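You operate a simulated robot arm through the tools that you are given. There is no shell and no other tool.

You run a simulated robot arm. Do the job below in one go: nothing can be reset, and whatever is moved stays where it is left.

## Task
Wipe the dusty panel clean and box it up in the small carton.
Fine: wiping pad back where it stood, both flaps shut.

The check looks at the end state, three seconds after you hand in, the way a careful person would. Anything else that was tipped, shoved, dropped, spilled or broken makes it a failure.

## Robot
A 5-joint arm with a two-finger parallel gripper, fixed in place. Base frame: the origin is at the foot of the arm, x ahead of it, y to its left, z up. Lengths are in m, angles in rad, forces in N, time in s.
It reaches about 1.134 m from its shoulder. Its first joint turns from -2.601 to 2.601 rad. Payload 1.57 kg.
The TCP is the grasp point between the finger pads, 0.03 m short of the fingertips. In the tool frame z runs along the fingers and y along their closing line. Largest opening 0.11 m; finger width 0.024, thickness 0.012; the body of the gripper, 0.048 by 0.112 m, starts 0.078 m behind the TCP.
Orientation is told as [roll, pitch, yaw] about the base's x, y, z axes, in that order, counted from this pose: with the fingers straight down and closing along the base's y, the tool's x points along the base's -x, its y along +y and its z along -z.

## Interface
- The arm moves only by the tool apply_moves. Its argument "commands" is one flat list of numbers, 7 for each row, row after row: the opening, from 0 (shut) to 1 (fully open), then the shift along the base's x, y, z in m, then the turn, a rotation vector about the base's x, y, z in degrees. In form: [claw, dx, dy, dz, ax, ay, az, claw, dx, dy, dz, ax, ay, az, ...]. A call has 1 to 20 rows; each row shifts and turns the commanded pose from where the row before left it. A row lasts 0.2 s, in which the tool goes at most 0.05 m and 0.15 rad; a call with a longer step from one row to the next is refused whole, and so is a gripper value outside its range. Where a pose cannot be reached the arm comes as near as it can. A force on the tool above 80 N (or 10 N above the force at the start of the call, whichever is more), or a blocked arm, ends the call early, and 0.2 s more pass. The fingers move at their own pace (about 0.153 m/s each) and stop on an object; they squeeze with about 42 N. The grip force told is the motor's: it shows also when the fingers shut on nothing. Time passes only in rows, and 0.2 s behind the last, so rows that do not move let the fingers close. It gives the time, the measured TCP pose, the force on the tool (base axes), the opening and the grip force at its end, in the units of the frame above (readings bear some noise), with the torque about the TCP (base axes, N m) and any sound that the robot's microphone picked up.
- Cameras (640 x 400 px; columns grow to the right, rows downward): "scene" is fixed at [0.05, 0.5013, 1.6151]; the picture's right is [0.11, -0.99, 0.00], its down [-0.74, -0.08, -0.67] and it looks along [0.67, 0.07, -0.74] (base axes); focal length 309 px, centre (320, 200). "wrist" rides on the gripper at [0.07, 0.016, -0.141] in the tool frame; the picture's right is [-0.23, 0.97, 0.00], its down [-0.86, -0.20, -0.48] and it looks along [-0.47, -0.11, 0.88] (tool axes); focal length 222 px, centre (320, 200). There is no depth. A picture from a camera that has moved, and an enlarged one, comes with that camera's place and axes in the base frame and with its lens.
- camera(camera): a new picture of that camera. No time passes.
- slide_trunk(by): slides the trunk up (or, below 0, down) by that many m; the arm rides with it, the base frame stays. It gives what a move gives, with no picture.
- zoom(camera, box): a new picture of the part [left, top, right, bottom] of that camera's present view, enlarged. No time passes.
- sign_off(): hands the job in; it is judged then, once.

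Places have to be worked out from the pictures, the camera data and where the tool is seen. Open the gripper and draw the arm clear of the work before you hand the job in, unless the task says otherwise.

The tools are called after ">>>" by a JSON object that holds its "fn" and its "kwargs". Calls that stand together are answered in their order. apply_moves: Moves the arm, as the interface text tells. Its arguments: {"type":"object","properties":{"commands":{"type":"array"}},"required":["commands"]} The other tools are called the same way: slide_trunk (by) slides the trunk up or down; camera (camera) takes a picture; zoom (camera, box) takes an enlarged picture of a part of a camera's view; sign_off () hands the job in.

At the start:

```text
t: 0.0
position: [0.6622, 0.1582, 1.2038]
tcp_rot: [0.001, 0.0, 0.001]
contact_force: [-0.5, -0.2, 0.0]
ft_torque: [0.01, -0.03, 0.02]
opening: 0.1099
gripper_force: 0.0
trunk travel left (down, up): [-0.937, 0.033]
```

scene: 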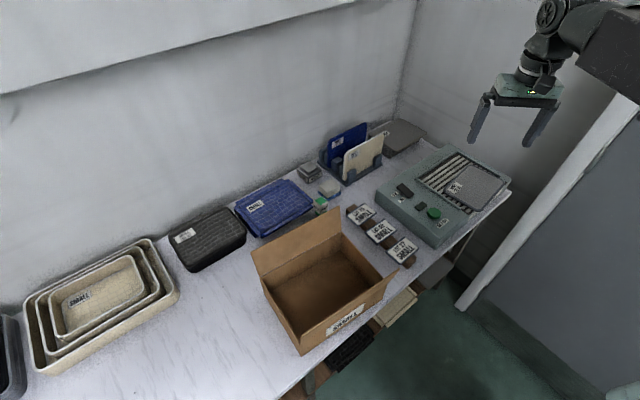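
wrist: 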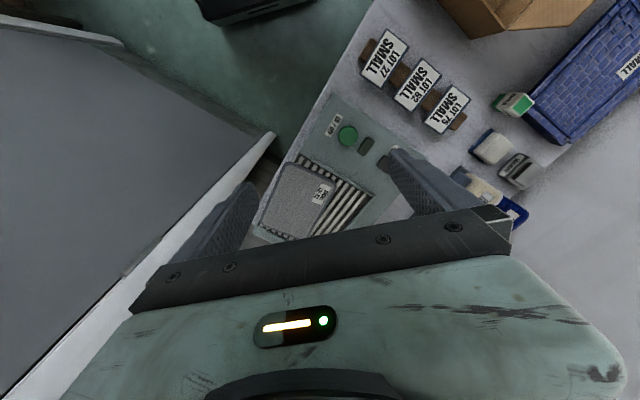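

I start by looking closely at the scene with enlarged views to identify the dusty panel, wiping pad and carton.

>>> {"fn": "zoom", "kwargs": {"camera": "scene", "box": [340, 110, 520, 260]}}

>>> {"fn": "zoom", "kwargs": {"camera": "scene", "box": [230, 110, 440, 240]}}

>>> {"fn": "zoom", "kwargs": {"camera": "scene", "box": [230, 190, 430, 370]}}

>>> {"fn": "zoom", "kwargs": {"camera": "scene", "box": [0, 190, 260, 380]}}

>>> {"fn": "zoom", "kwargs": {"camera": "wrist", "box": [220, 0, 640, 260]}}

```text
2.67 times, centred on (430, 185) of scene
camera zoom: at [0.05, 0.5013, 1.6151], right [0.11, -0.99, 0.0], down [-0.74, -0.08, -0.67], along [0.67, 0.07, -0.74], focal length 823 px, centre (27, 240)
```

zoom: 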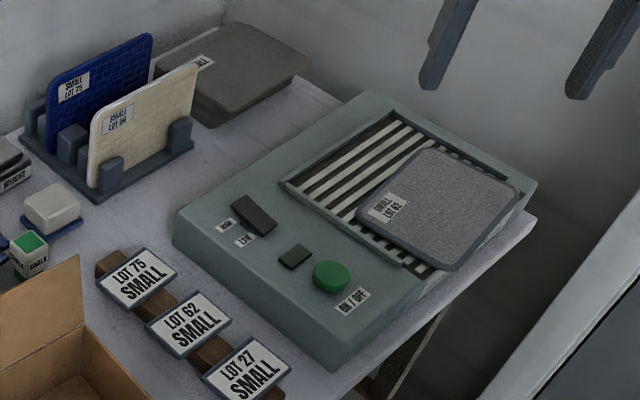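

```text
3.05 times, centred on (335, 175) of scene
camera zoom: at [0.05, 0.5013, 1.6151], right [0.11, -0.99, 0.0], down [-0.74, -0.08, -0.67], along [0.67, 0.07, -0.74], focal length 940 px, centre (274, 276)
```

zoom: 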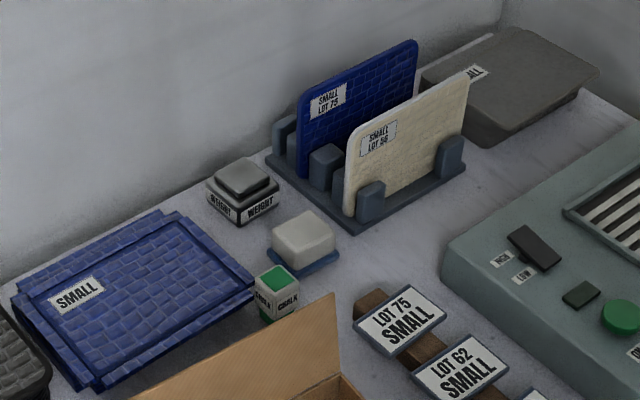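

```text
2.22 times, centred on (330, 280) of scene
camera zoom: at [0.05, 0.5013, 1.6151], right [0.11, -0.99, 0.0], down [-0.74, -0.08, -0.67], along [0.67, 0.07, -0.74], focal length 686 px, centre (298, 22)
```

zoom: 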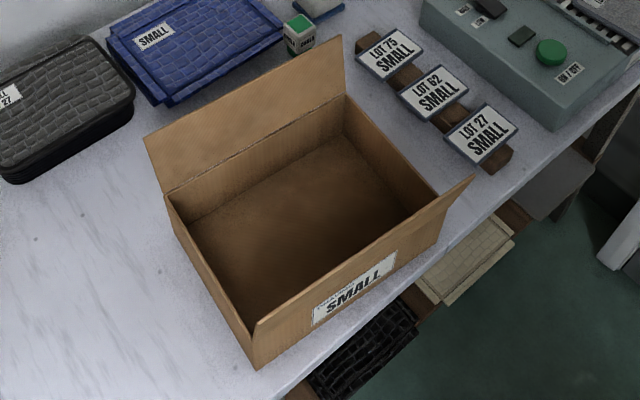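

```text
2.11 times, centred on (130, 285) of scene
camera zoom: at [0.05, 0.5013, 1.6151], right [0.11, -0.99, 0.0], down [-0.74, -0.08, -0.67], along [0.67, 0.07, -0.74], focal length 650 px, centre (720, 21)
```

zoom: 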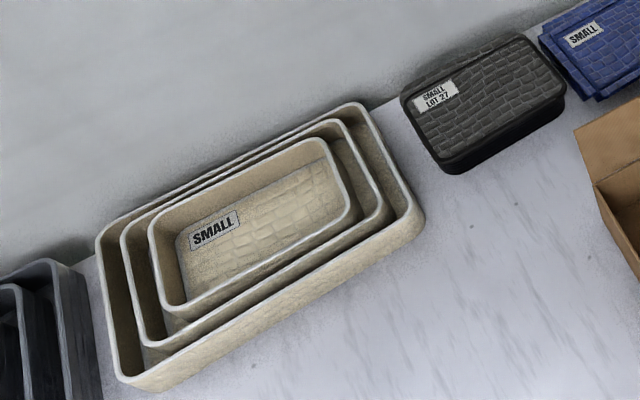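

```text
1.52 times, centred on (430, 130) of wrist
camera zoom: at [0.5923, 0.1752, 1.3452], right [0.23, 0.97, 0.0], down [0.86, -0.2, 0.48], along [0.47, -0.11, -0.88], focal length 338 px, centre (152, 307)
```

zoom: 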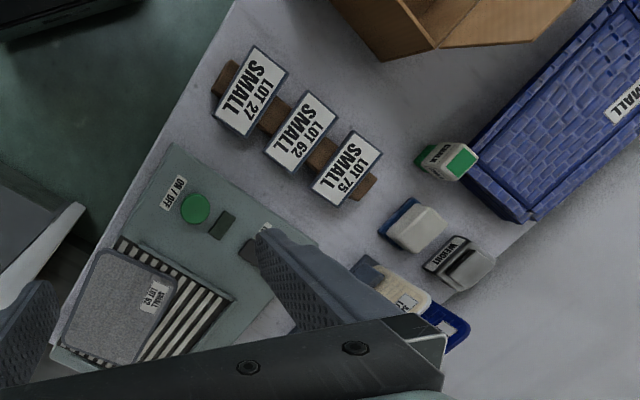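

The grey speckled LOT 62 panel on the slotted box looks like the dusty one. The white block on blue felt looks like the wiping pad, and the carton marked SMALL has two open flaps. I move the arm higher over the middle of the table to get better wrist views.

>>> {"fn": "apply_moves", "kwargs": {"commands": [1, -0.03, 0.04, 0, 0, 0, 0, 1, -0.03, 0.04, 0, 0, 0, 0, 1, -0.03, 0.04, 0, 0, 0, 0, 1, -0.02, 0.04, 0, 0, 0, 0, 1, 0, 0.04, 0, 0, 0, 0]}}

>>> {"fn": "camera", "kwargs": {"camera": "wrist"}}

>>> {"fn": "camera", "kwargs": {"camera": "scene"}}

```text
t: 1.2
position: [0.5527, 0.3587, 1.204]
tcp_rot: [0.0, 0.0, -0.002]
contact_force: [-0.2, 0.4, -0.5]
ft_torque: [0.0, -0.01, 0.01]
opening: 0.1104
gripper_force: 0.0
trunk travel left (down, up): [-0.937, 0.033]
```

```text
taken
camera wrist: at [0.4831, 0.3772, 1.3451], right [0.23, 0.97, 0.0], down [0.85, -0.2, 0.48], along [0.47, -0.11, -0.88], focal length 222 px, centre (320, 200)
```

wrist: 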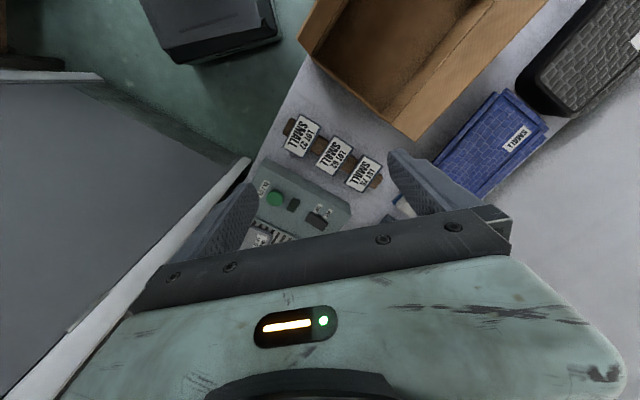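

```text
taken
```

scene: 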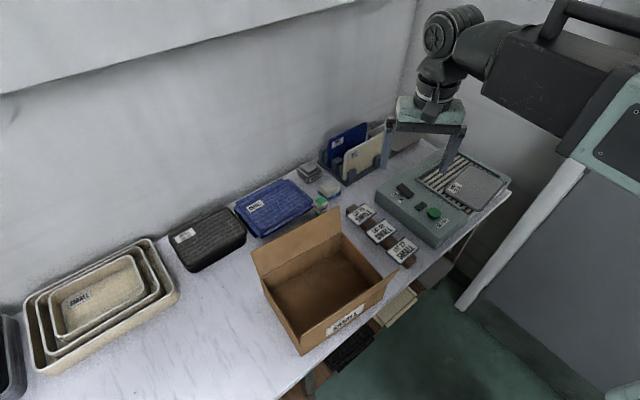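

The wrist camera sees best straight beneath itself, about 0.07 m behind the TCP. I move the hand forward over the panel and machine to look at it from above.

>>> {"fn": "apply_moves", "kwargs": {"commands": [1, 0.04, -0.028, 0, 0, 0, 0, 1, 0.04, -0.028, 0, 0, 0, 0, 1, 0.04, -0.028, 0, 0, 0, 0, 1, 0.04, -0.028, 0, 0, 0, 0, 1, 0.04, -0.028, 0, 0, 0, 0, 1, 0.04, -0.028, 0, 0, 0, 0, 1, 0.04, -0.028, 0, 0, 0, 0, 1, 0.04, -0.028, 0, 0, 0, 0, 1, 0.03, -0.03, 0, 0, 0, 0]}}

>>> {"fn": "camera", "kwargs": {"camera": "wrist"}}

>>> {"fn": "zoom", "kwargs": {"camera": "wrist", "box": [180, 0, 500, 200]}}

```text
t: 3.2
position: [0.9034, 0.1032, 1.2043]
tcp_rot: [0.001, -0.001, -0.001]
contact_force: [-0.5, 0.2, -0.3]
ft_torque: [0.02, 0.06, -0.01]
opening: 0.11
gripper_force: 0.1
trunk travel left (down, up): [-0.937, 0.033]
```

```text
taken
camera wrist: at [0.834, 0.1203, 1.345], right [0.23, 0.97, 0.0], down [0.86, -0.2, 0.48], along [0.47, -0.11, -0.88], focal length 222 px, centre (320, 200)
```

wrist: 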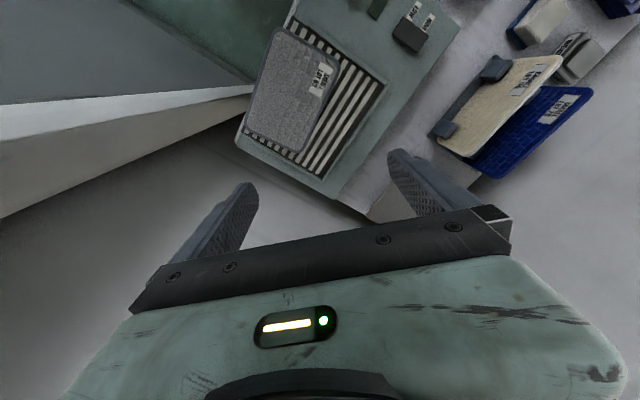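

```text
2.00 times, centred on (340, 100) of wrist
camera zoom: at [0.834, 0.1203, 1.345], right [0.23, 0.97, 0.0], down [0.86, -0.2, 0.48], along [0.47, -0.11, -0.88], focal length 444 px, centre (280, 400)
```

zoom: 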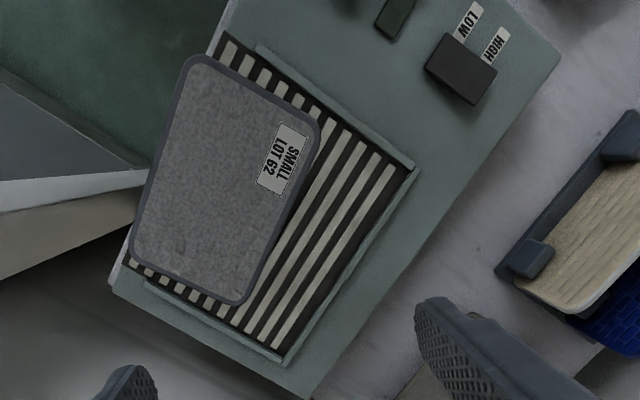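

The LOT 62 panel lies on the slotted grid with its front edge slightly overhanging the machine. I'll zoom in on it for the dust and the overhang, then move over the pad to view it.

>>> {"fn": "zoom", "kwargs": {"camera": "wrist", "box": [230, 20, 350, 160]}}

>>> {"fn": "apply_moves", "kwargs": {"commands": [1, -0.01, 0.045, 0, 0, 0, 0, 1, -0.01, 0.045, 0, 0, 0, 0, 1, -0.01, 0.045, 0, 0, 0, 0, 1, -0.01, 0.045, 0, 0, 0, 0, 1, -0.01, 0.045, 0, 0, 0, 0, 1, -0.01, 0.045, 0, 0, 0, 0, 1, -0.01, 0.045, 0, 0, 0, 0, 1, -0.01, 0.045, 0, 0, 0, 0, 1, 0, 0.03, 0, 0, 0, 0]}}

>>> {"fn": "camera", "kwargs": {"camera": "wrist"}}

>>> {"fn": "zoom", "kwargs": {"camera": "wrist", "box": [180, 0, 500, 200]}}

```text
2.86 times, centred on (290, 90) of wrist
camera zoom: at [0.834, 0.1203, 1.345], right [0.23, 0.97, 0.0], down [0.86, -0.2, 0.48], along [0.47, -0.11, -0.88], focal length 635 px, centre (406, 514)
```

zoom: 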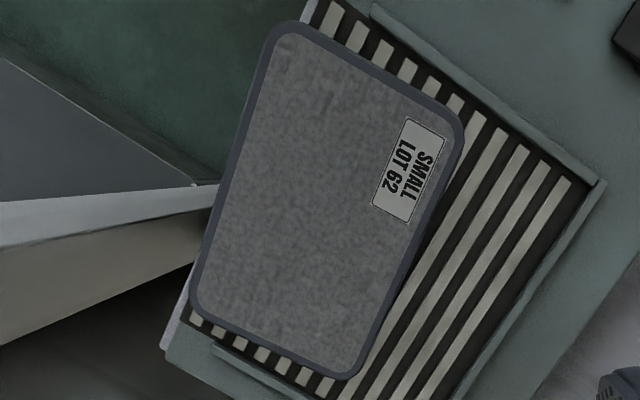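

```text
t: 5.2
position: [0.804, 0.4838, 1.2037]
tcp_rot: [0.0, -0.002, -0.002]
contact_force: [-0.6, -0.5, -0.8]
ft_torque: [0.0, 0.03, 0.03]
opening: 0.1102
gripper_force: 0.1
out of reach, approached as far as the arm can: row 8, 9
trunk travel left (down, up): [-0.937, 0.033]
```

```text
taken
camera wrist: at [0.735, 0.501, 1.3451], right [0.23, 0.97, 0.0], down [0.85, -0.2, 0.48], along [0.47, -0.11, -0.88], focal length 222 px, centre (320, 200)
```

wrist: 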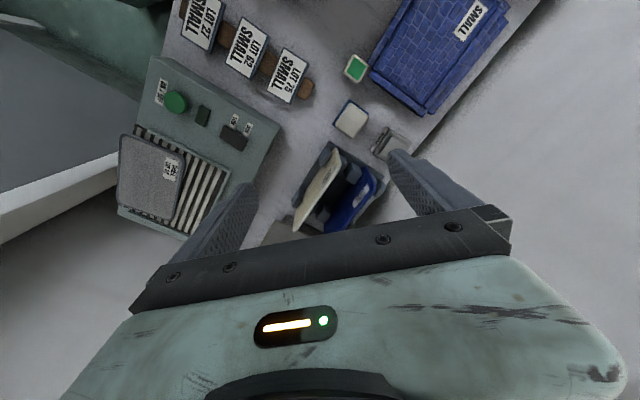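

```text
2.00 times, centred on (340, 100) of wrist
camera zoom: at [0.735, 0.501, 1.3451], right [0.23, 0.97, 0.0], down [0.85, -0.2, 0.48], along [0.47, -0.11, -0.88], focal length 444 px, centre (280, 400)
```

zoom: 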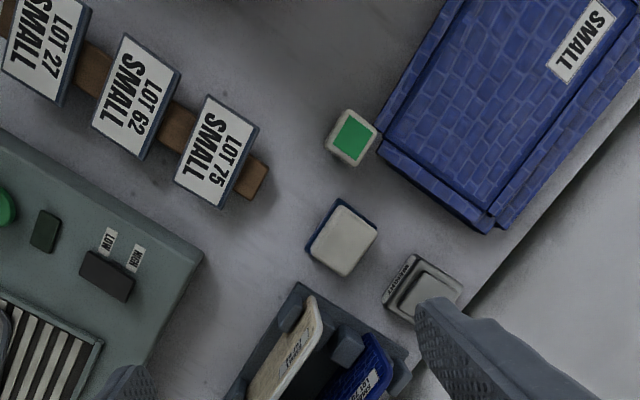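

The pad (white block, blue felt beneath) stands at about (0.824, 0.548), its top near z 0.837. Next I view the carton from above with the hand moved back over it.

>>> {"fn": "apply_moves", "kwargs": {"commands": [1, -0.04, 0.01, 0, 0, 0, 0, 1, -0.04, 0.01, 0, 0, 0, 0, 1, -0.04, 0.01, 0, 0, 0, 0, 1, -0.04, 0.01, 0, 0, 0, 0, 1, -0.04, 0.01, 0, 0, 0, 0, 1, -0.04, 0.01, 0, 0, 0, 0]}}

>>> {"fn": "camera", "kwargs": {"camera": "wrist"}}

>>> {"fn": "camera", "kwargs": {"camera": "scene"}}

```text
t: 6.6
position: [0.5652, 0.5425, 1.2041]
tcp_rot: [0.0, 0.0, -0.001]
contact_force: [-0.6, 0.1, 0.3]
ft_torque: [-0.02, 0.0, 0.0]
opening: 0.1101
gripper_force: 0.1
trunk travel left (down, up): [-0.937, 0.033]
```

```text
taken
camera wrist: at [0.4961, 0.5601, 1.3454], right [0.23, 0.97, 0.0], down [0.85, -0.2, 0.48], along [0.47, -0.11, -0.88], focal length 222 px, centre (320, 200)
```

wrist: 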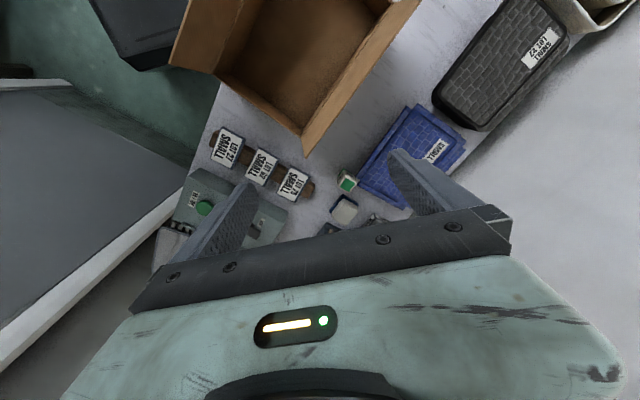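

```text
taken
```

scene: 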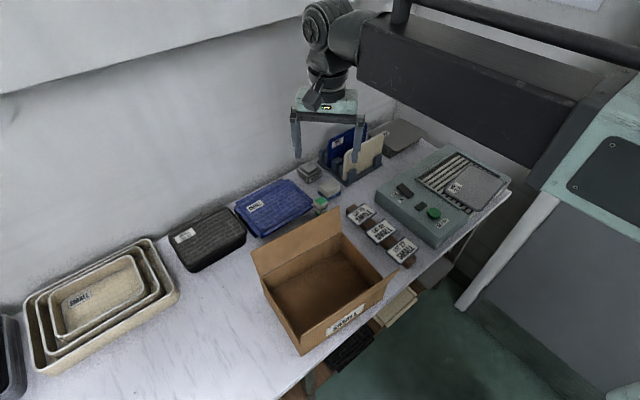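

The carton is nearer to the base than this view shows. I back the hand off 0.15 m to look straight down into it.

>>> {"fn": "apply_moves", "kwargs": {"commands": [1, -0.03, -0.01, 0, 0, 0, 0, 1, -0.03, -0.01, 0, 0, 0, 0, 1, -0.03, -0.01, 0, 0, 0, 0, 1, -0.03, -0.01, 0, 0, 0, 0]}}

>>> {"fn": "camera", "kwargs": {"camera": "wrist"}}

>>> {"fn": "zoom", "kwargs": {"camera": "wrist", "box": [140, 0, 460, 200]}}

```text
t: 7.6
position: [0.4458, 0.505, 1.204]
tcp_rot: [0.0, 0.0, -0.001]
contact_force: [-0.1, -0.3, 0.1]
ft_torque: [-0.01, 0.02, 0.03]
opening: 0.1099
gripper_force: 0.0
trunk travel left (down, up): [-0.937, 0.033]
```

```text
taken
camera wrist: at [0.3768, 0.5224, 1.3454], right [0.23, 0.97, 0.0], down [0.85, -0.2, 0.48], along [0.47, -0.11, -0.88], focal length 222 px, centre (320, 200)
```

wrist: 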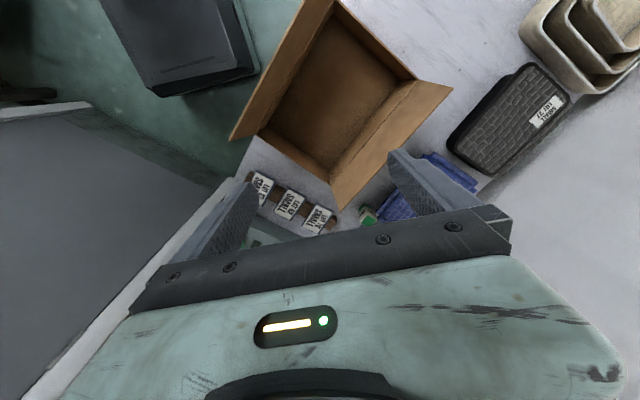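

```text
2.00 times, centred on (300, 100) of wrist
camera zoom: at [0.3768, 0.5224, 1.3454], right [0.23, 0.97, 0.0], down [0.85, -0.2, 0.48], along [0.47, -0.11, -0.88], focal length 444 px, centre (360, 400)
```

zoom: 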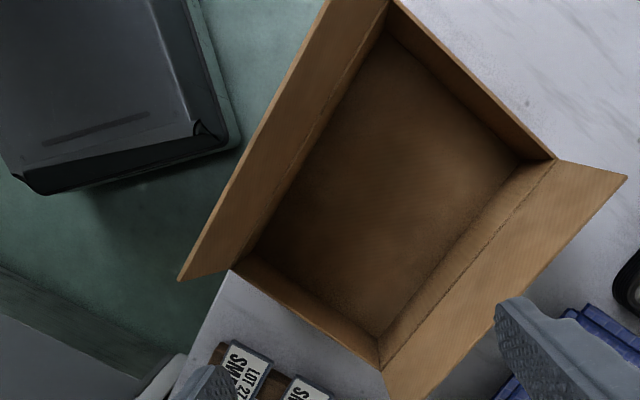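

Triangulating both views puts the carton rim corners near (0.28,0.57), (0.42,0.69), (0.59,0.50), (0.45,0.38) at z≈0.887. I zoom in on the flaps from the scene camera to judge their angles.

>>> {"fn": "zoom", "kwargs": {"camera": "scene", "box": [240, 195, 410, 365]}}

>>> {"fn": "camera", "kwargs": {"camera": "scene"}}

```text
2.35 times, centred on (325, 280) of scene
camera zoom: at [0.05, 0.5013, 1.6151], right [0.11, -0.99, 0.0], down [-0.74, -0.08, -0.67], along [0.67, 0.07, -0.74], focal length 726 px, centre (308, 12)
```

zoom: 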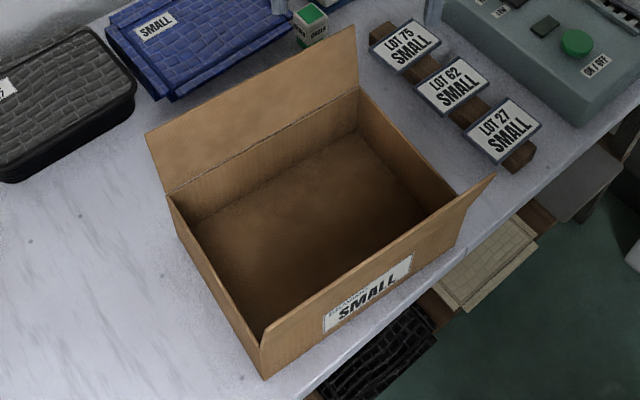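

```text
taken
```

scene: 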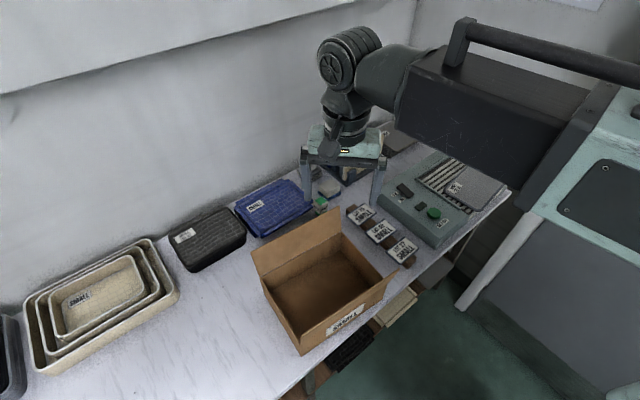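

The front and back flaps both stand about 20° past upright, and the panel (about 0.18×0.125 m) is too wide to straddle, so it has to be gripped at its front overhang. I move the hand to free space in front of the table before lowering the trunk for better reach.

>>> {"fn": "apply_moves", "kwargs": {"commands": [1, 0.01, -0.045, 0, 0, 0, 0, 1, 0.01, -0.045, 0, 0, 0, 0, 1, 0.01, -0.045, 0, 0, 0, 0, 1, 0.01, -0.045, 0, 0, 0, 0, 1, 0.0, -0.045, 0, 0, 0, 0, 1, 0.0, -0.045, 0, 0, 0, 0, 1, 0, -0.045, 0, 0, 0, 0, 1, 0, -0.045, 0, 0, 0, 0, 1, 0, -0.045, 0, 0, 0, 0]}}

>>> {"fn": "camera", "kwargs": {"camera": "scene"}}

>>> {"fn": "camera", "kwargs": {"camera": "wrist"}}

```text
t: 9.6
position: [0.5564, 0.1322, 1.2038]
tcp_rot: [-0.001, 0.005, 0.0]
contact_force: [-0.4, 0.5, 0.6]
ft_torque: [0.04, -0.01, -0.02]
opening: 0.1099
gripper_force: 0.0
out of reach, approached as far as the arm can: row 1, 5, 6, 7, 8, 9
trunk travel left (down, up): [-0.937, 0.033]
```

```text
taken
```

scene: 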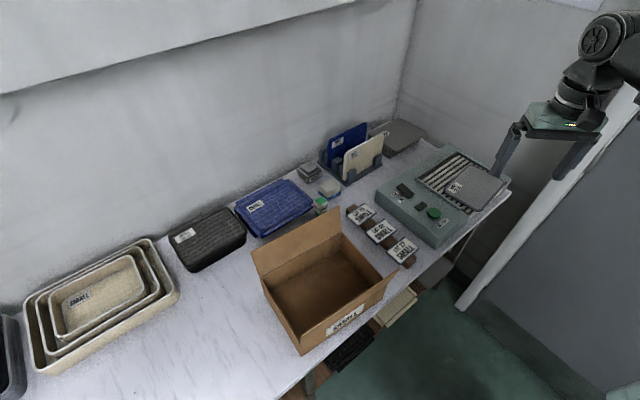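

```text
taken
camera wrist: at [0.4875, 0.1482, 1.3455], right [0.23, 0.97, 0.0], down [0.86, -0.2, 0.48], along [0.46, -0.11, -0.88], focal length 222 px, centre (320, 200)
```

wrist: 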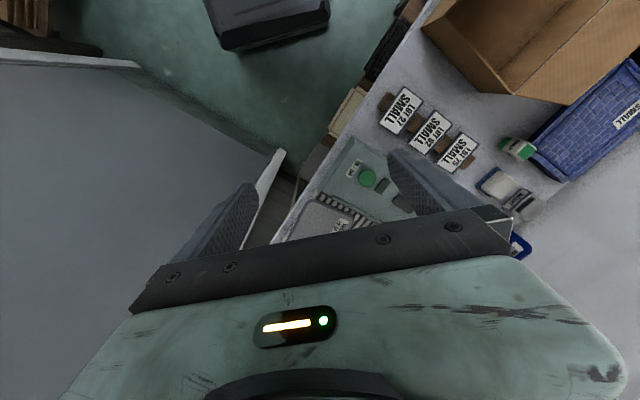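

At this height the vertical tool works only between radii of about 0.57 and 0.94. I lower the trunk by 0.25 m here (fingertips stay near z 0.92, above and in front of the machine) to bring the shoulder closer to table level.

>>> {"fn": "slide_trunk", "kwargs": {"by": -0.2}}

>>> {"fn": "camera", "kwargs": {"camera": "scene"}}

```text
t: 11.8
position: [0.5555, 0.1324, 1.0038]
tcp_rot: [-0.002, 0.004, 0.0]
contact_force: [-0.1, -0.5, -0.3]
ft_torque: [0.06, 0.01, -0.03]
opening: 0.1099
gripper_force: 0.0
trunk travel left (down, up): [-0.737, 0.233]
```

```text
taken
```

scene: 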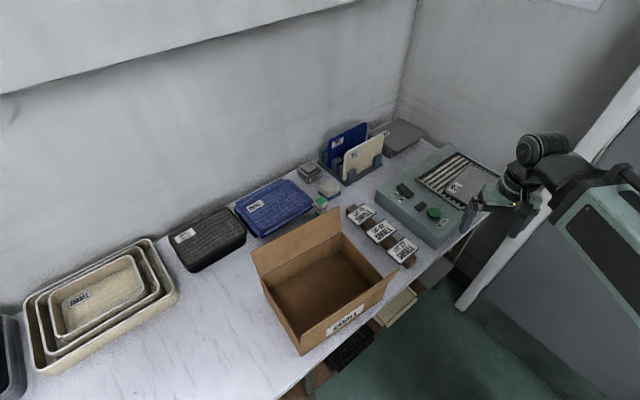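

The arm folded fine. I raise the hand to about z 1.10, spin it -48° so the fingers close along the table's depth direction, and move toward the pad to test reach.

>>> {"fn": "apply_moves", "kwargs": {"commands": [1, 0.0, 0.0, 0.05, 0, 0, 0, 1, 0.0, 0.0, 0.048, 0, 0, 0, 1, 0.02, 0.04, 0, 0, 0, -8, 1, 0.02, 0.04, 0, 0, 0, -8, 1, 0.02, 0.04, 0, 0, 0, -8, 1, 0.02, 0.04, 0, 0, 0, -8, 1, 0.02, 0.04, 0, 0, 0, -8, 1, 0.02, 0.04, 0, 0, 0, -8, 1, 0.02, 0.04, 0, 0, 0, 0, 1, 0.02, 0.04, 0, 0, 0, 0, 1, 0.02, 0.04, 0, 0, 0, 0]}}

>>> {"fn": "camera", "kwargs": {"camera": "wrist"}}

>>> {"fn": "camera", "kwargs": {"camera": "scene"}}

```text
t: 14.2
position: [0.7341, 0.4938, 1.0046]
tcp_rot: [-0.002, 0.003, -0.84]
contact_force: [0.8, 0.2, 0.3]
ft_torque: [0.02, 0.0, -0.01]
opening: 0.11
gripper_force: 0.0
out of reach, approached as far as the arm can: row 1, 2
trunk travel left (down, up): [-0.737, 0.233]
```

```text
taken
camera wrist: at [0.6997, 0.5561, 1.1453], right [0.88, 0.48, 0.0], down [0.42, -0.77, 0.48], along [0.23, -0.42, -0.88], focal length 222 px, centre (320, 200)
```

wrist: 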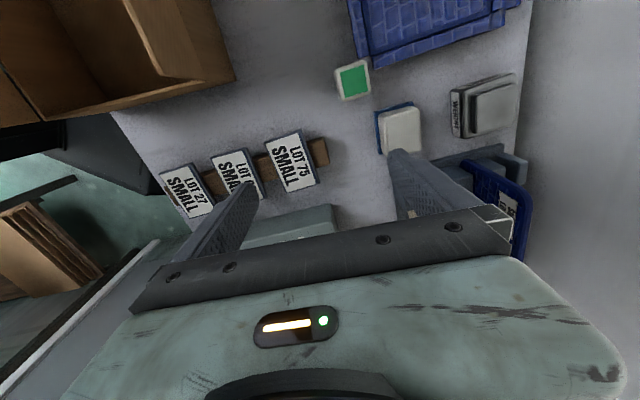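

```text
taken
```

scene: 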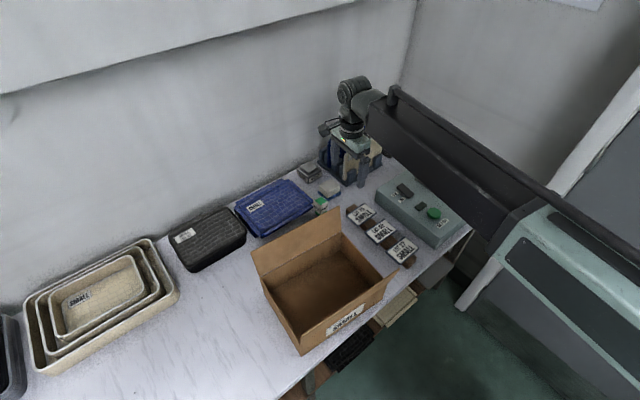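

The upward rows were refused at the inner limit, so the hand is at z≈1.00. I raise it now and extend outward toward the pad to find the reach there.

>>> {"fn": "apply_moves", "kwargs": {"commands": [1, 0.0, 0.0, 0.04, 0, 0, 0, 1, 0.0, 0.0, 0.04, 0, 0, 0, 1, 0.02, 0.012, 0.0, 0, 0, 0, 1, 0.02, 0.012, 0.0, 0, 0, 0, 1, 0.02, 0.012, 0.0, 0, 0, 0, 1, 0.02, 0.012, 0.0, 0, 0, 0, 1, 0.014, 0.007, 0, 0, 0, 0]}}

>>> {"fn": "camera", "kwargs": {"camera": "wrist"}}

```text
t: 15.8
position: [0.7821, 0.5173, 1.004]
tcp_rot: [0.0, 0.003, -0.838]
contact_force: [-0.4, -0.6, 0.6]
ft_torque: [0.01, 0.02, 0.0]
opening: 0.1102
gripper_force: 0.1
out of reach, approached as far as the arm can: row 1, 2, 5, 6, 7
trunk travel left (down, up): [-0.737, 0.233]
```

```text
taken
camera wrist: at [0.7476, 0.5806, 1.1454], right [0.88, 0.48, 0.0], down [0.42, -0.77, 0.48], along [0.23, -0.42, -0.88], focal length 222 px, centre (320, 200)
```

wrist: 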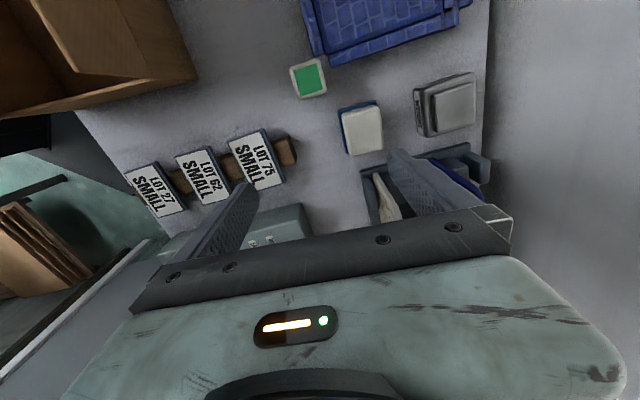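

The hand refuses to rise at this height, which suggests z≈1.004 is the top of the arm's range for this trunk height. I test a small downward move here to learn how the arm moves vertically.

>>> {"fn": "apply_moves", "kwargs": {"commands": [1, 0.0, 0.0, -0.02, 0, 0, 0]}}

```text
t: 16.2
position: [0.7812, 0.5159, 1.0047]
tcp_rot: [0.001, 0.004, -0.838]
contact_force: [-0.2, -0.6, -0.9]
ft_torque: [0.0, 0.0, -0.01]
opening: 0.11
gripper_force: 0.0
out of reach, approached as far as the arm can: row 1
trunk travel left (down, up): [-0.737, 0.233]
```

The arm moves vertically only with the trunk. With the tool upright it works at radii of 0.57–0.938 m, and tilting outward extends that by about 0.196·sinθ. The pad at radius ≈0.99 therefore needs about 18° of tilt, so I zoom in on it for precise geometry first.

>>> {"fn": "zoom", "kwargs": {"camera": "wrist", "box": [270, 40, 510, 190]}}

>>> {"fn": "zoom", "kwargs": {"camera": "scene", "box": [290, 150, 370, 220]}}

```text
2.67 times, centred on (390, 115) of wrist
camera zoom: at [0.7474, 0.5807, 1.1454], right [0.88, 0.48, 0.0], down [0.42, -0.77, 0.48], along [0.23, -0.42, -0.88], focal length 592 px, centre (133, 427)
```

zoom: 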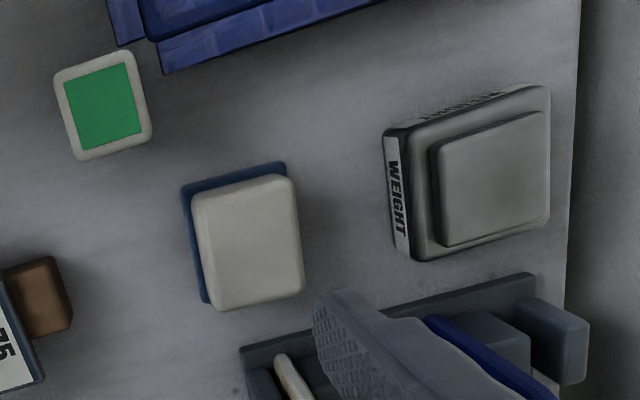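

```text
5.71 times, centred on (330, 185) of scene
camera zoom: at [0.05, 0.5013, 1.6151], right [0.11, -0.99, 0.0], down [-0.74, -0.08, -0.67], along [0.67, 0.07, -0.74], focal length 1763 px, centre (263, 286)
```

zoom: 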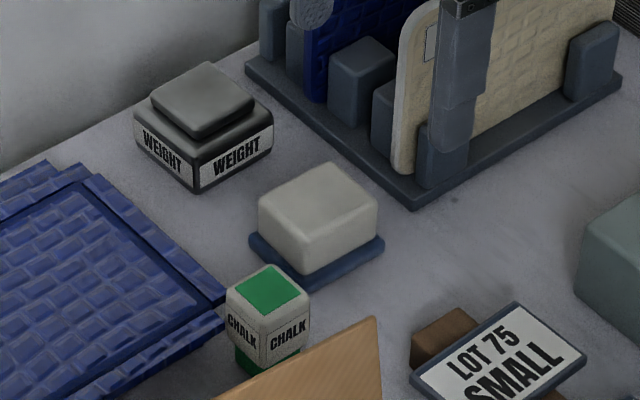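

The pad sits on a slightly larger blue base, with its centre about (0.831, 0.551) and its white top near z 0.833. I retract a little, spin the hand to yaw ≈ +37° so the fingers close along the table's length, and narrow the opening.

>>> {"fn": "apply_moves", "kwargs": {"commands": [0.8, -0.012, -0.008, 0, 0, 0, 8.5, 0.8, -0.012, -0.008, 0, 0, 0, 8.5, 0.8, -0.012, -0.008, 0, 0, 0, 8.5, 0.8, -0.012, -0.008, 0, 0, 0, 8.5, 0.8, -0.012, -0.008, 0, 0, 0, 8.5, 0.8, 0, 0, 0, 0, 0, 8.5, 0.8, 0, 0, 0, 0, 0, 8.5, 0.8, 0, 0, 0, 0, 0, 8.5, 0.8, 0, 0, 0, 0, 0, 8.5, 0.8, 0, 0, 0, 0, 0, 8.5]}}

>>> {"fn": "camera", "kwargs": {"camera": "wrist"}}

```text
t: 18.4
position: [0.7226, 0.4764, 1.0054]
tcp_rot: [-0.002, 0.003, 0.649]
contact_force: [-0.1, 0.2, 1.0]
ft_torque: [-0.03, 0.0, 0.03]
opening: 0.088
gripper_force: 0.1
trunk travel left (down, up): [-0.737, 0.233]
```

```text
taken
camera wrist: at [0.6574, 0.4492, 1.1454], right [-0.41, 0.91, 0.0], down [0.8, 0.36, 0.48], along [0.44, 0.19, -0.88], focal length 222 px, centre (320, 200)
```

wrist: 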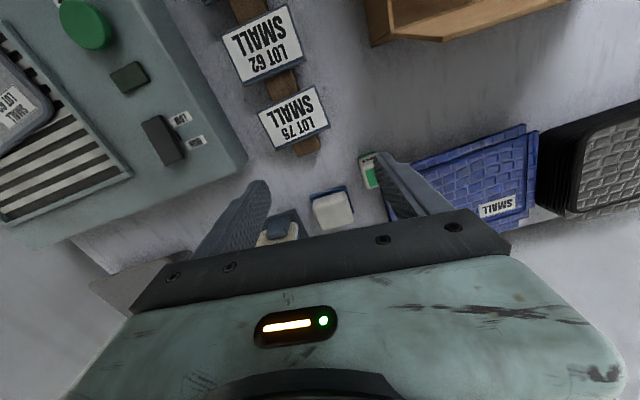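

Yaw is now 37° and the pad is visible ahead between the fingers. I tilt the hand outward by 18° in its radial plane to check the tilt behaviour and measure the wrist length.

>>> {"fn": "apply_moves", "kwargs": {"commands": [0.8, 0, 0, 0.001, 3.31, -5.0, 0, 0.8, 0, 0, 0.003, 3.31, -5.0, 0, 0.8, 0, 0, 0.005, 3.31, -5.0, 0]}}

>>> {"fn": "camera", "kwargs": {"camera": "wrist"}}

```text
t: 19.2
position: [0.7219, 0.4764, 1.0151]
tcp_rot: [-0.021, -0.309, 0.65]
contact_force: [-0.2, -0.4, 0.8]
ft_torque: [-0.01, -0.04, 0.01]
opening: 0.0877
gripper_force: 0.1
trunk travel left (down, up): [-0.737, 0.233]
```

```text
taken
camera wrist: at [0.6231, 0.4267, 1.1283], right [-0.41, 0.91, 0.05], down [0.65, 0.25, 0.72], along [0.64, 0.33, -0.69], focal length 222 px, centre (320, 200)
```

wrist: 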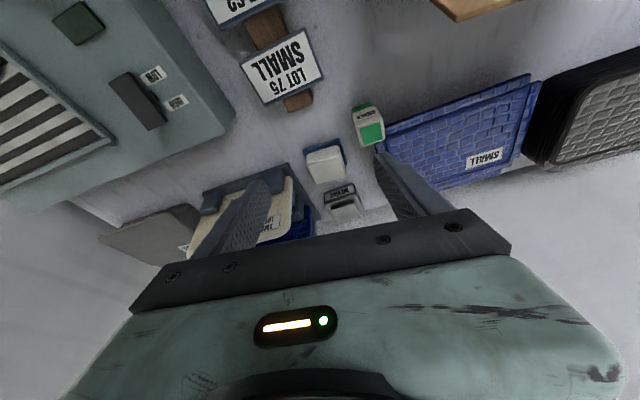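

Tilt works as modelled (wrist length ≈0.197 m). I zoom in on the pad from here to refine its position before moving over it.

>>> {"fn": "zoom", "kwargs": {"camera": "wrist", "box": [260, 90, 420, 220]}}

```text
3.08 times, centred on (340, 155) of wrist
camera zoom: at [0.6231, 0.4267, 1.1283], right [-0.41, 0.91, 0.05], down [0.65, 0.25, 0.72], along [0.64, 0.33, -0.69], focal length 684 px, centre (258, 338)
```

zoom: 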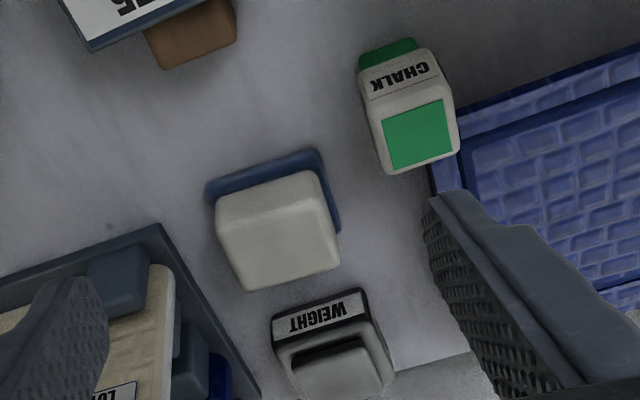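

The pad's centre refines to about (0.825, 0.548). Before going lower I check the arm beam's clearance over the carton's flaps with a scene picture.

>>> {"fn": "camera", "kwargs": {"camera": "scene"}}

>>> {"fn": "zoom", "kwargs": {"camera": "scene", "box": [320, 60, 640, 300]}}

```text
taken
```

scene: 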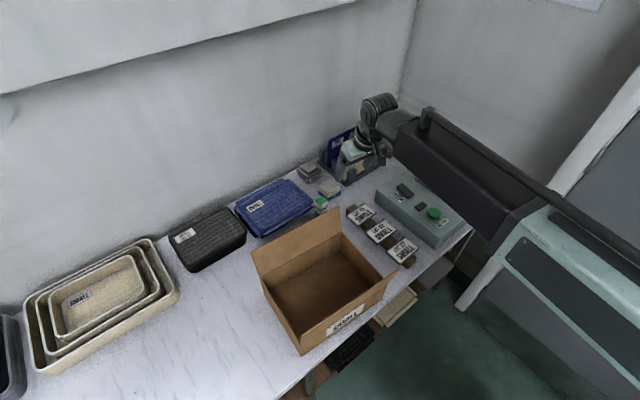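

```text
1.67 times, centred on (480, 180) of scene
camera zoom: at [0.05, 0.5013, 1.6151], right [0.11, -0.99, 0.0], down [-0.74, -0.08, -0.67], along [0.67, 0.07, -0.74], focal length 514 px, centre (53, 233)
```

zoom: 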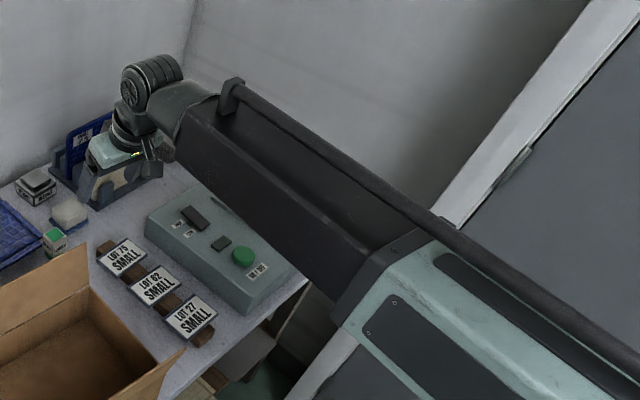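

The beam runs to the right of the tool plane, its underside about 0.085 m below the wrist axis, so it clears the carton flaps and machine. I extend to above the pad at this height.

>>> {"fn": "apply_moves", "kwargs": {"commands": [0.8, 0.0334, 0.0232, 0, 0, 0, 0, 0.8, 0.0334, 0.0232, 0, 0, 0, 0, 0.8, 0.0334, 0.0234, 0, 0, 0, 0]}}

>>> {"fn": "camera", "kwargs": {"camera": "wrist"}}

>>> {"fn": "zoom", "kwargs": {"camera": "scene", "box": [280, 80, 440, 220]}}

```text
t: 20.0
position: [0.8228, 0.5486, 1.0161]
tcp_rot: [-0.022, -0.311, 0.648]
contact_force: [-0.4, -0.4, -0.8]
ft_torque: [0.01, -0.02, -0.04]
opening: 0.0881
gripper_force: 0.1
out of reach, approached as far as the arm can: row 2
trunk travel left (down, up): [-0.737, 0.233]
```

```text
taken
camera wrist: at [0.724, 0.4983, 1.1281], right [-0.41, 0.91, 0.05], down [0.65, 0.25, 0.72], along [0.64, 0.33, -0.69], focal length 222 px, centre (320, 200)
```

wrist: 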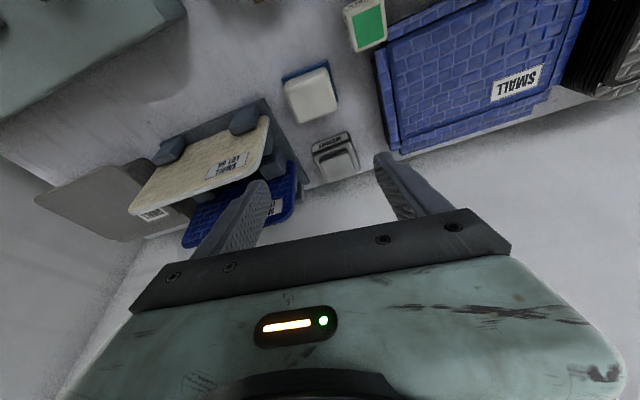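

```text
2.86 times, centred on (360, 150) of scene
camera zoom: at [0.05, 0.5013, 1.6151], right [0.11, -0.99, 0.0], down [-0.74, -0.08, -0.67], along [0.67, 0.07, -0.74], focal length 882 px, centre (206, 343)
```

zoom: 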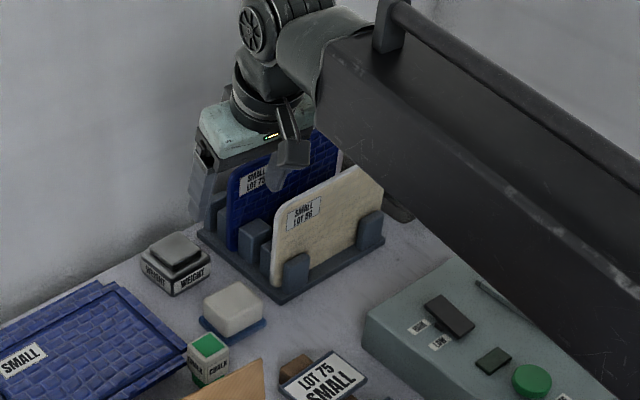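

The pad lies directly below (centre ≈(0.823, 0.549)), and the hand clears the rack's plates by about 2 cm. I lower the trunk 0.14 m and check again.

>>> {"fn": "slide_trunk", "kwargs": {"by": -0.14}}

>>> {"fn": "camera", "kwargs": {"camera": "wrist"}}

>>> {"fn": "zoom", "kwargs": {"camera": "scene", "box": [280, 100, 420, 220]}}

```text
t: 21.6
position: [0.8225, 0.5478, 0.8748]
tcp_rot: [-0.02, -0.311, 0.647]
contact_force: [0.1, 0.6, -0.6]
ft_torque: [0.04, -0.01, 0.03]
opening: 0.0882
gripper_force: 0.0
trunk travel left (down, up): [-0.597, 0.373]
```

```text
taken
camera wrist: at [0.7234, 0.4978, 0.9883], right [-0.41, 0.91, 0.05], down [0.65, 0.25, 0.72], along [0.64, 0.33, -0.69], focal length 222 px, centre (320, 200)
```

wrist: 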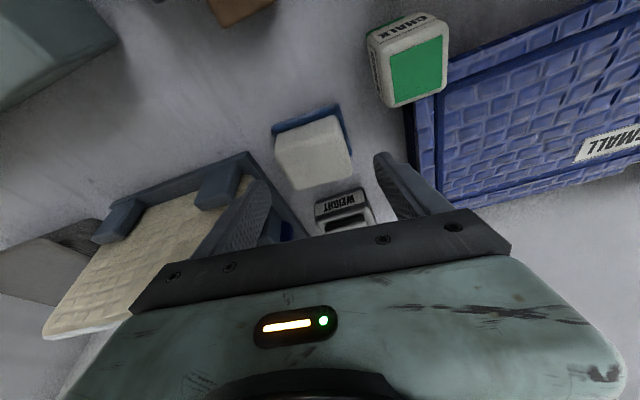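

```text
3.33 times, centred on (350, 160) of scene
camera zoom: at [0.05, 0.5013, 1.6151], right [0.11, -0.99, 0.0], down [-0.74, -0.08, -0.67], along [0.67, 0.07, -0.74], focal length 1028 px, centre (220, 333)
```

zoom: 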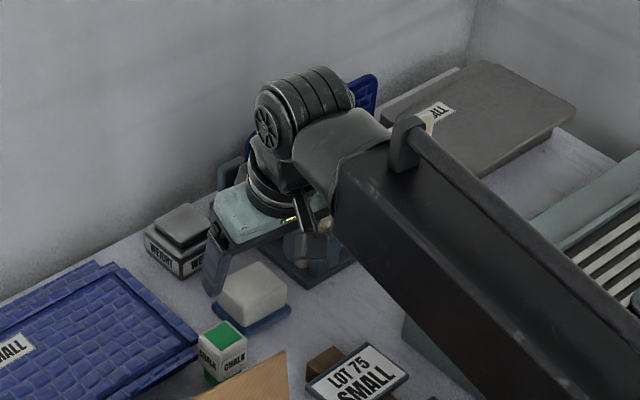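

The pad is well centred beneath the fingers (within about 3 mm). I lower 0.036 m more, leaving the fingertips around z 0.81 on both sides of the white block, and check for contact.

>>> {"fn": "slide_trunk", "kwargs": {"by": -0.036}}

>>> {"fn": "camera", "kwargs": {"camera": "wrist"}}

>>> {"fn": "zoom", "kwargs": {"camera": "scene", "box": [300, 140, 380, 210]}}

```text
t: 22.4
position: [0.8226, 0.547, 0.8394]
tcp_rot: [-0.021, -0.312, 0.647]
contact_force: [-0.6, 0.6, 0.3]
ft_torque: [-0.07, 0.0, -0.02]
opening: 0.088
gripper_force: 0.1
trunk travel left (down, up): [-0.561, 0.409]
```

```text
taken
camera wrist: at [0.7234, 0.4978, 0.9523], right [-0.41, 0.91, 0.05], down [0.65, 0.25, 0.72], along [0.64, 0.33, -0.69], focal length 222 px, centre (320, 200)
```

wrist: 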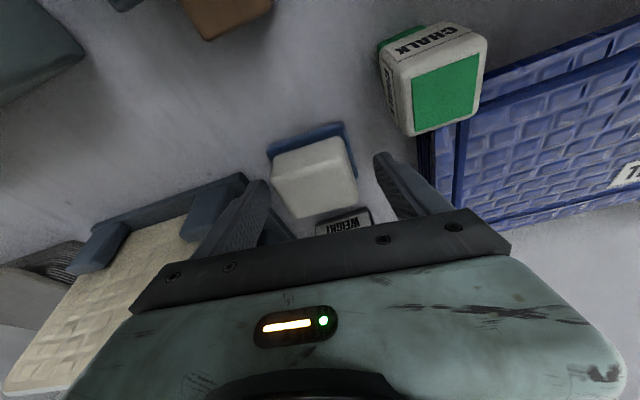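

```text
5.71 times, centred on (340, 175) of scene
camera zoom: at [0.05, 0.5013, 1.6151], right [0.11, -0.99, 0.0], down [-0.74, -0.08, -0.67], along [0.67, 0.07, -0.74], focal length 1763 px, centre (206, 343)
```

zoom: 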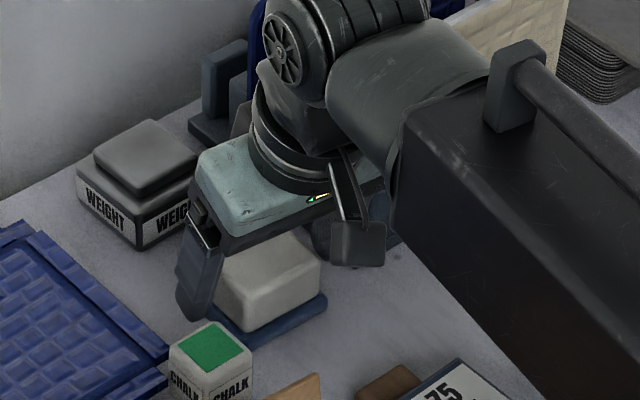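

The fingers are beside the block with no contact. I zoom in on the wrist view to judge the finger height relative to the block before closing.

>>> {"fn": "zoom", "kwargs": {"camera": "wrist", "box": [220, 100, 440, 240]}}

```text
2.86 times, centred on (330, 170) of wrist
camera zoom: at [0.7234, 0.4978, 0.9523], right [-0.41, 0.91, 0.05], down [0.65, 0.25, 0.72], along [0.64, 0.33, -0.69], focal length 635 px, centre (291, 286)
```

zoom: 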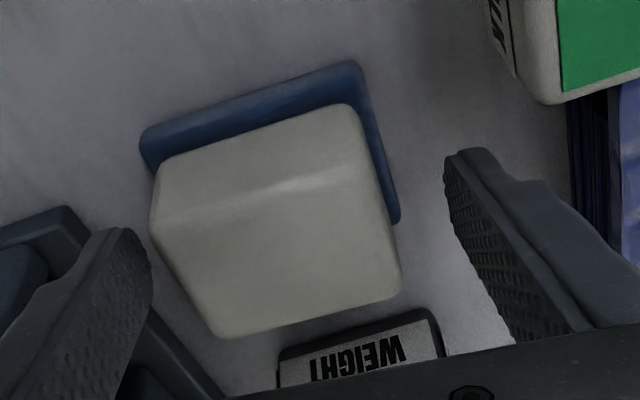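

The block's top is at about z 0.832 and the fingertips reach about 2 cm below it on both sides. I close the gripper on the pad.

>>> {"fn": "apply_moves", "kwargs": {"commands": [0.4, 0, 0, 0, 0, 0, 0, 0, 0, 0, 0, 0, 0, 0, 0, 0, 0, 0, 0, 0, 0, 0, 0, 0, 0, 0, 0, 0]}}

>>> {"fn": "zoom", "kwargs": {"camera": "wrist", "box": [220, 100, 440, 240]}}

```text
t: 23.4
position: [0.8219, 0.5484, 0.8393]
tcp_rot: [-0.019, -0.311, 0.649]
contact_force: [-0.2, 0.3, 1.3]
ft_torque: [0.11, 0.07, 0.01]
opening: 0.0612
gripper_force: 41.9
trunk travel left (down, up): [-0.561, 0.409]
```

```text
2.86 times, centred on (330, 170) of wrist
camera zoom: at [0.7233, 0.4979, 0.9524], right [-0.41, 0.91, 0.05], down [0.65, 0.25, 0.72], along [0.64, 0.33, -0.69], focal length 635 px, centre (291, 286)
```

zoom: 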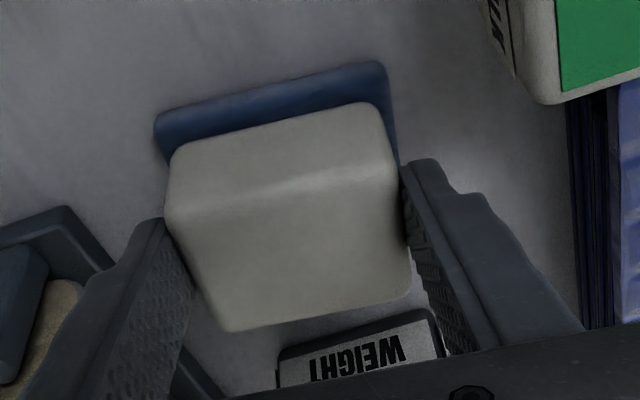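

The pad is gripped (opening 0.061 m) and the blue base moved with the block, so it is one piece, its felt side down. I lift it 0.16 m straight up.

>>> {"fn": "slide_trunk", "kwargs": {"by": 0.16}}

>>> {"fn": "camera", "kwargs": {"camera": "wrist"}}

>>> {"fn": "camera", "kwargs": {"camera": "scene"}}

```text
t: 25.3
position: [0.822, 0.5484, 0.9989]
tcp_rot: [-0.02, -0.31, 0.648]
contact_force: [0.1, -1.1, -0.6]
ft_torque: [0.0, 0.0, 0.01]
opening: 0.0002
gripper_force: 20.8
trunk travel left (down, up): [-0.721, 0.249]
```

```text
taken
camera wrist: at [0.7235, 0.4979, 1.1121], right [-0.41, 0.91, 0.05], down [0.65, 0.25, 0.72], along [0.64, 0.33, -0.69], focal length 222 px, centre (320, 200)
```

wrist: 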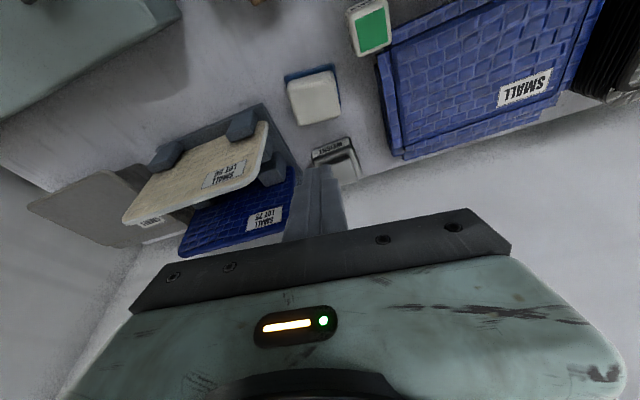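

```text
taken
```

scene: 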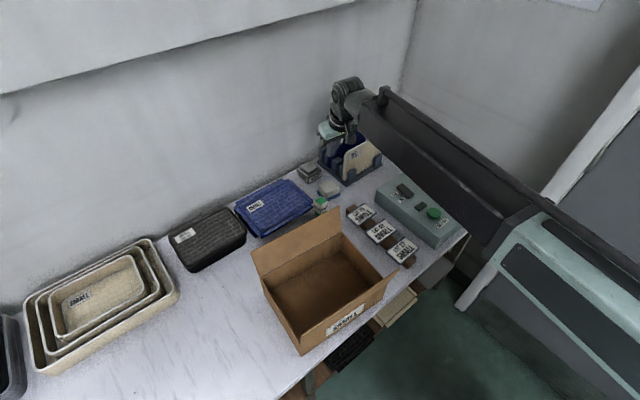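

The fingers closed on nothing (opening 0.000), so the pad slipped out and still stands on the table. The grip was too high on the block's rounded upper part. I look at it closely to plan a deeper grip.

>>> {"fn": "zoom", "kwargs": {"camera": "wrist", "box": [260, 40, 380, 140]}}

>>> {"fn": "zoom", "kwargs": {"camera": "scene", "box": [300, 155, 360, 215]}}

```text
4.00 times, centred on (320, 90) of wrist
camera zoom: at [0.7235, 0.4979, 1.1121], right [-0.41, 0.91, 0.05], down [0.65, 0.25, 0.72], along [0.64, 0.33, -0.69], focal length 888 px, centre (320, 640)
```

zoom: 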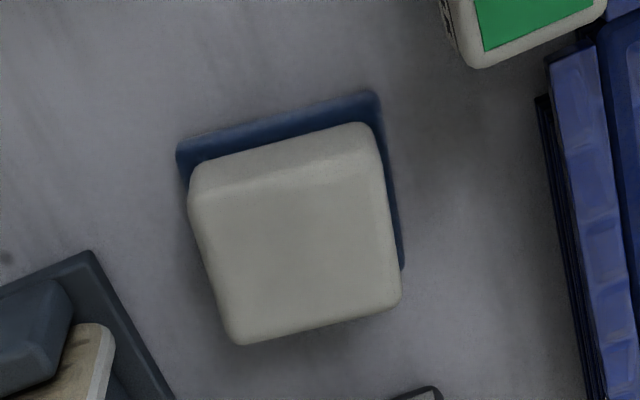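

```text
6.67 times, centred on (330, 185) of scene
camera zoom: at [0.05, 0.5013, 1.6151], right [0.11, -0.99, 0.0], down [-0.74, -0.08, -0.67], along [0.67, 0.07, -0.74], focal length 2057 px, centre (253, 300)
```

zoom: 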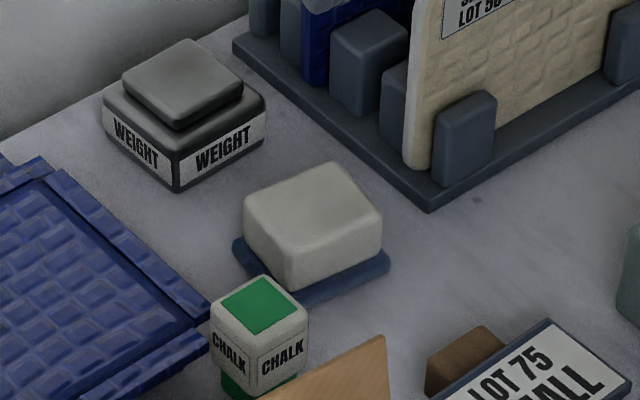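

The pad stands almost where it was, turned slightly to match the fingers. I reopen the gripper with a 4 mm centring shift and go down again, this time deeper so the tips end just above the blue base.

>>> {"fn": "apply_moves", "kwargs": {"commands": [0.82, -0.0022, 0.0033, 0, 0, 0, 0, 0.82, 0, 0, 0, 0, 0, 0, 0.82, 0, 0, 0, 0, 0, 0]}}

>>> {"fn": "slide_trunk", "kwargs": {"by": -0.15}}

>>> {"fn": "zoom", "kwargs": {"camera": "wrist", "box": [220, 90, 440, 230]}}

```text
t: 26.1
position: [0.819, 0.5512, 0.999]
tcp_rot: [-0.022, -0.31, 0.65]
contact_force: [0.2, 0.4, -0.1]
ft_torque: [-0.01, -0.01, 0.02]
opening: 0.0903
gripper_force: 0.1
trunk travel left (down, up): [-0.721, 0.249]
```

```text
t: 27.8
position: [0.8201, 0.5517, 0.8492]
tcp_rot: [-0.018, -0.311, 0.646]
contact_force: [-0.3, 0.3, -0.2]
ft_torque: [-0.01, 0.03, -0.02]
opening: 0.0902
gripper_force: 0.1
trunk travel left (down, up): [-0.571, 0.399]
```

```text
2.86 times, centred on (330, 160) of wrist
camera zoom: at [0.7207, 0.5013, 0.9623], right [-0.41, 0.91, 0.05], down [0.65, 0.25, 0.72], along [0.64, 0.33, -0.69], focal length 635 px, centre (291, 314)
```

zoom: 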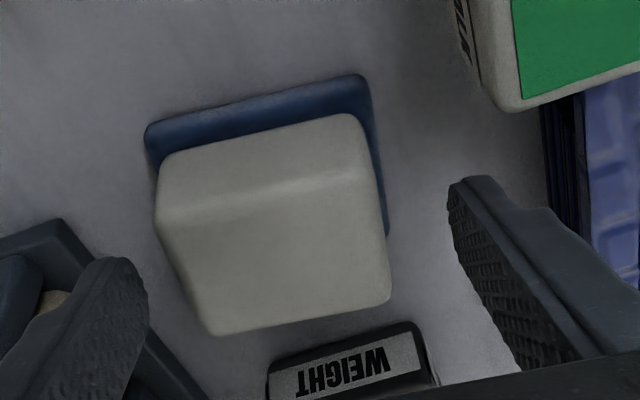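

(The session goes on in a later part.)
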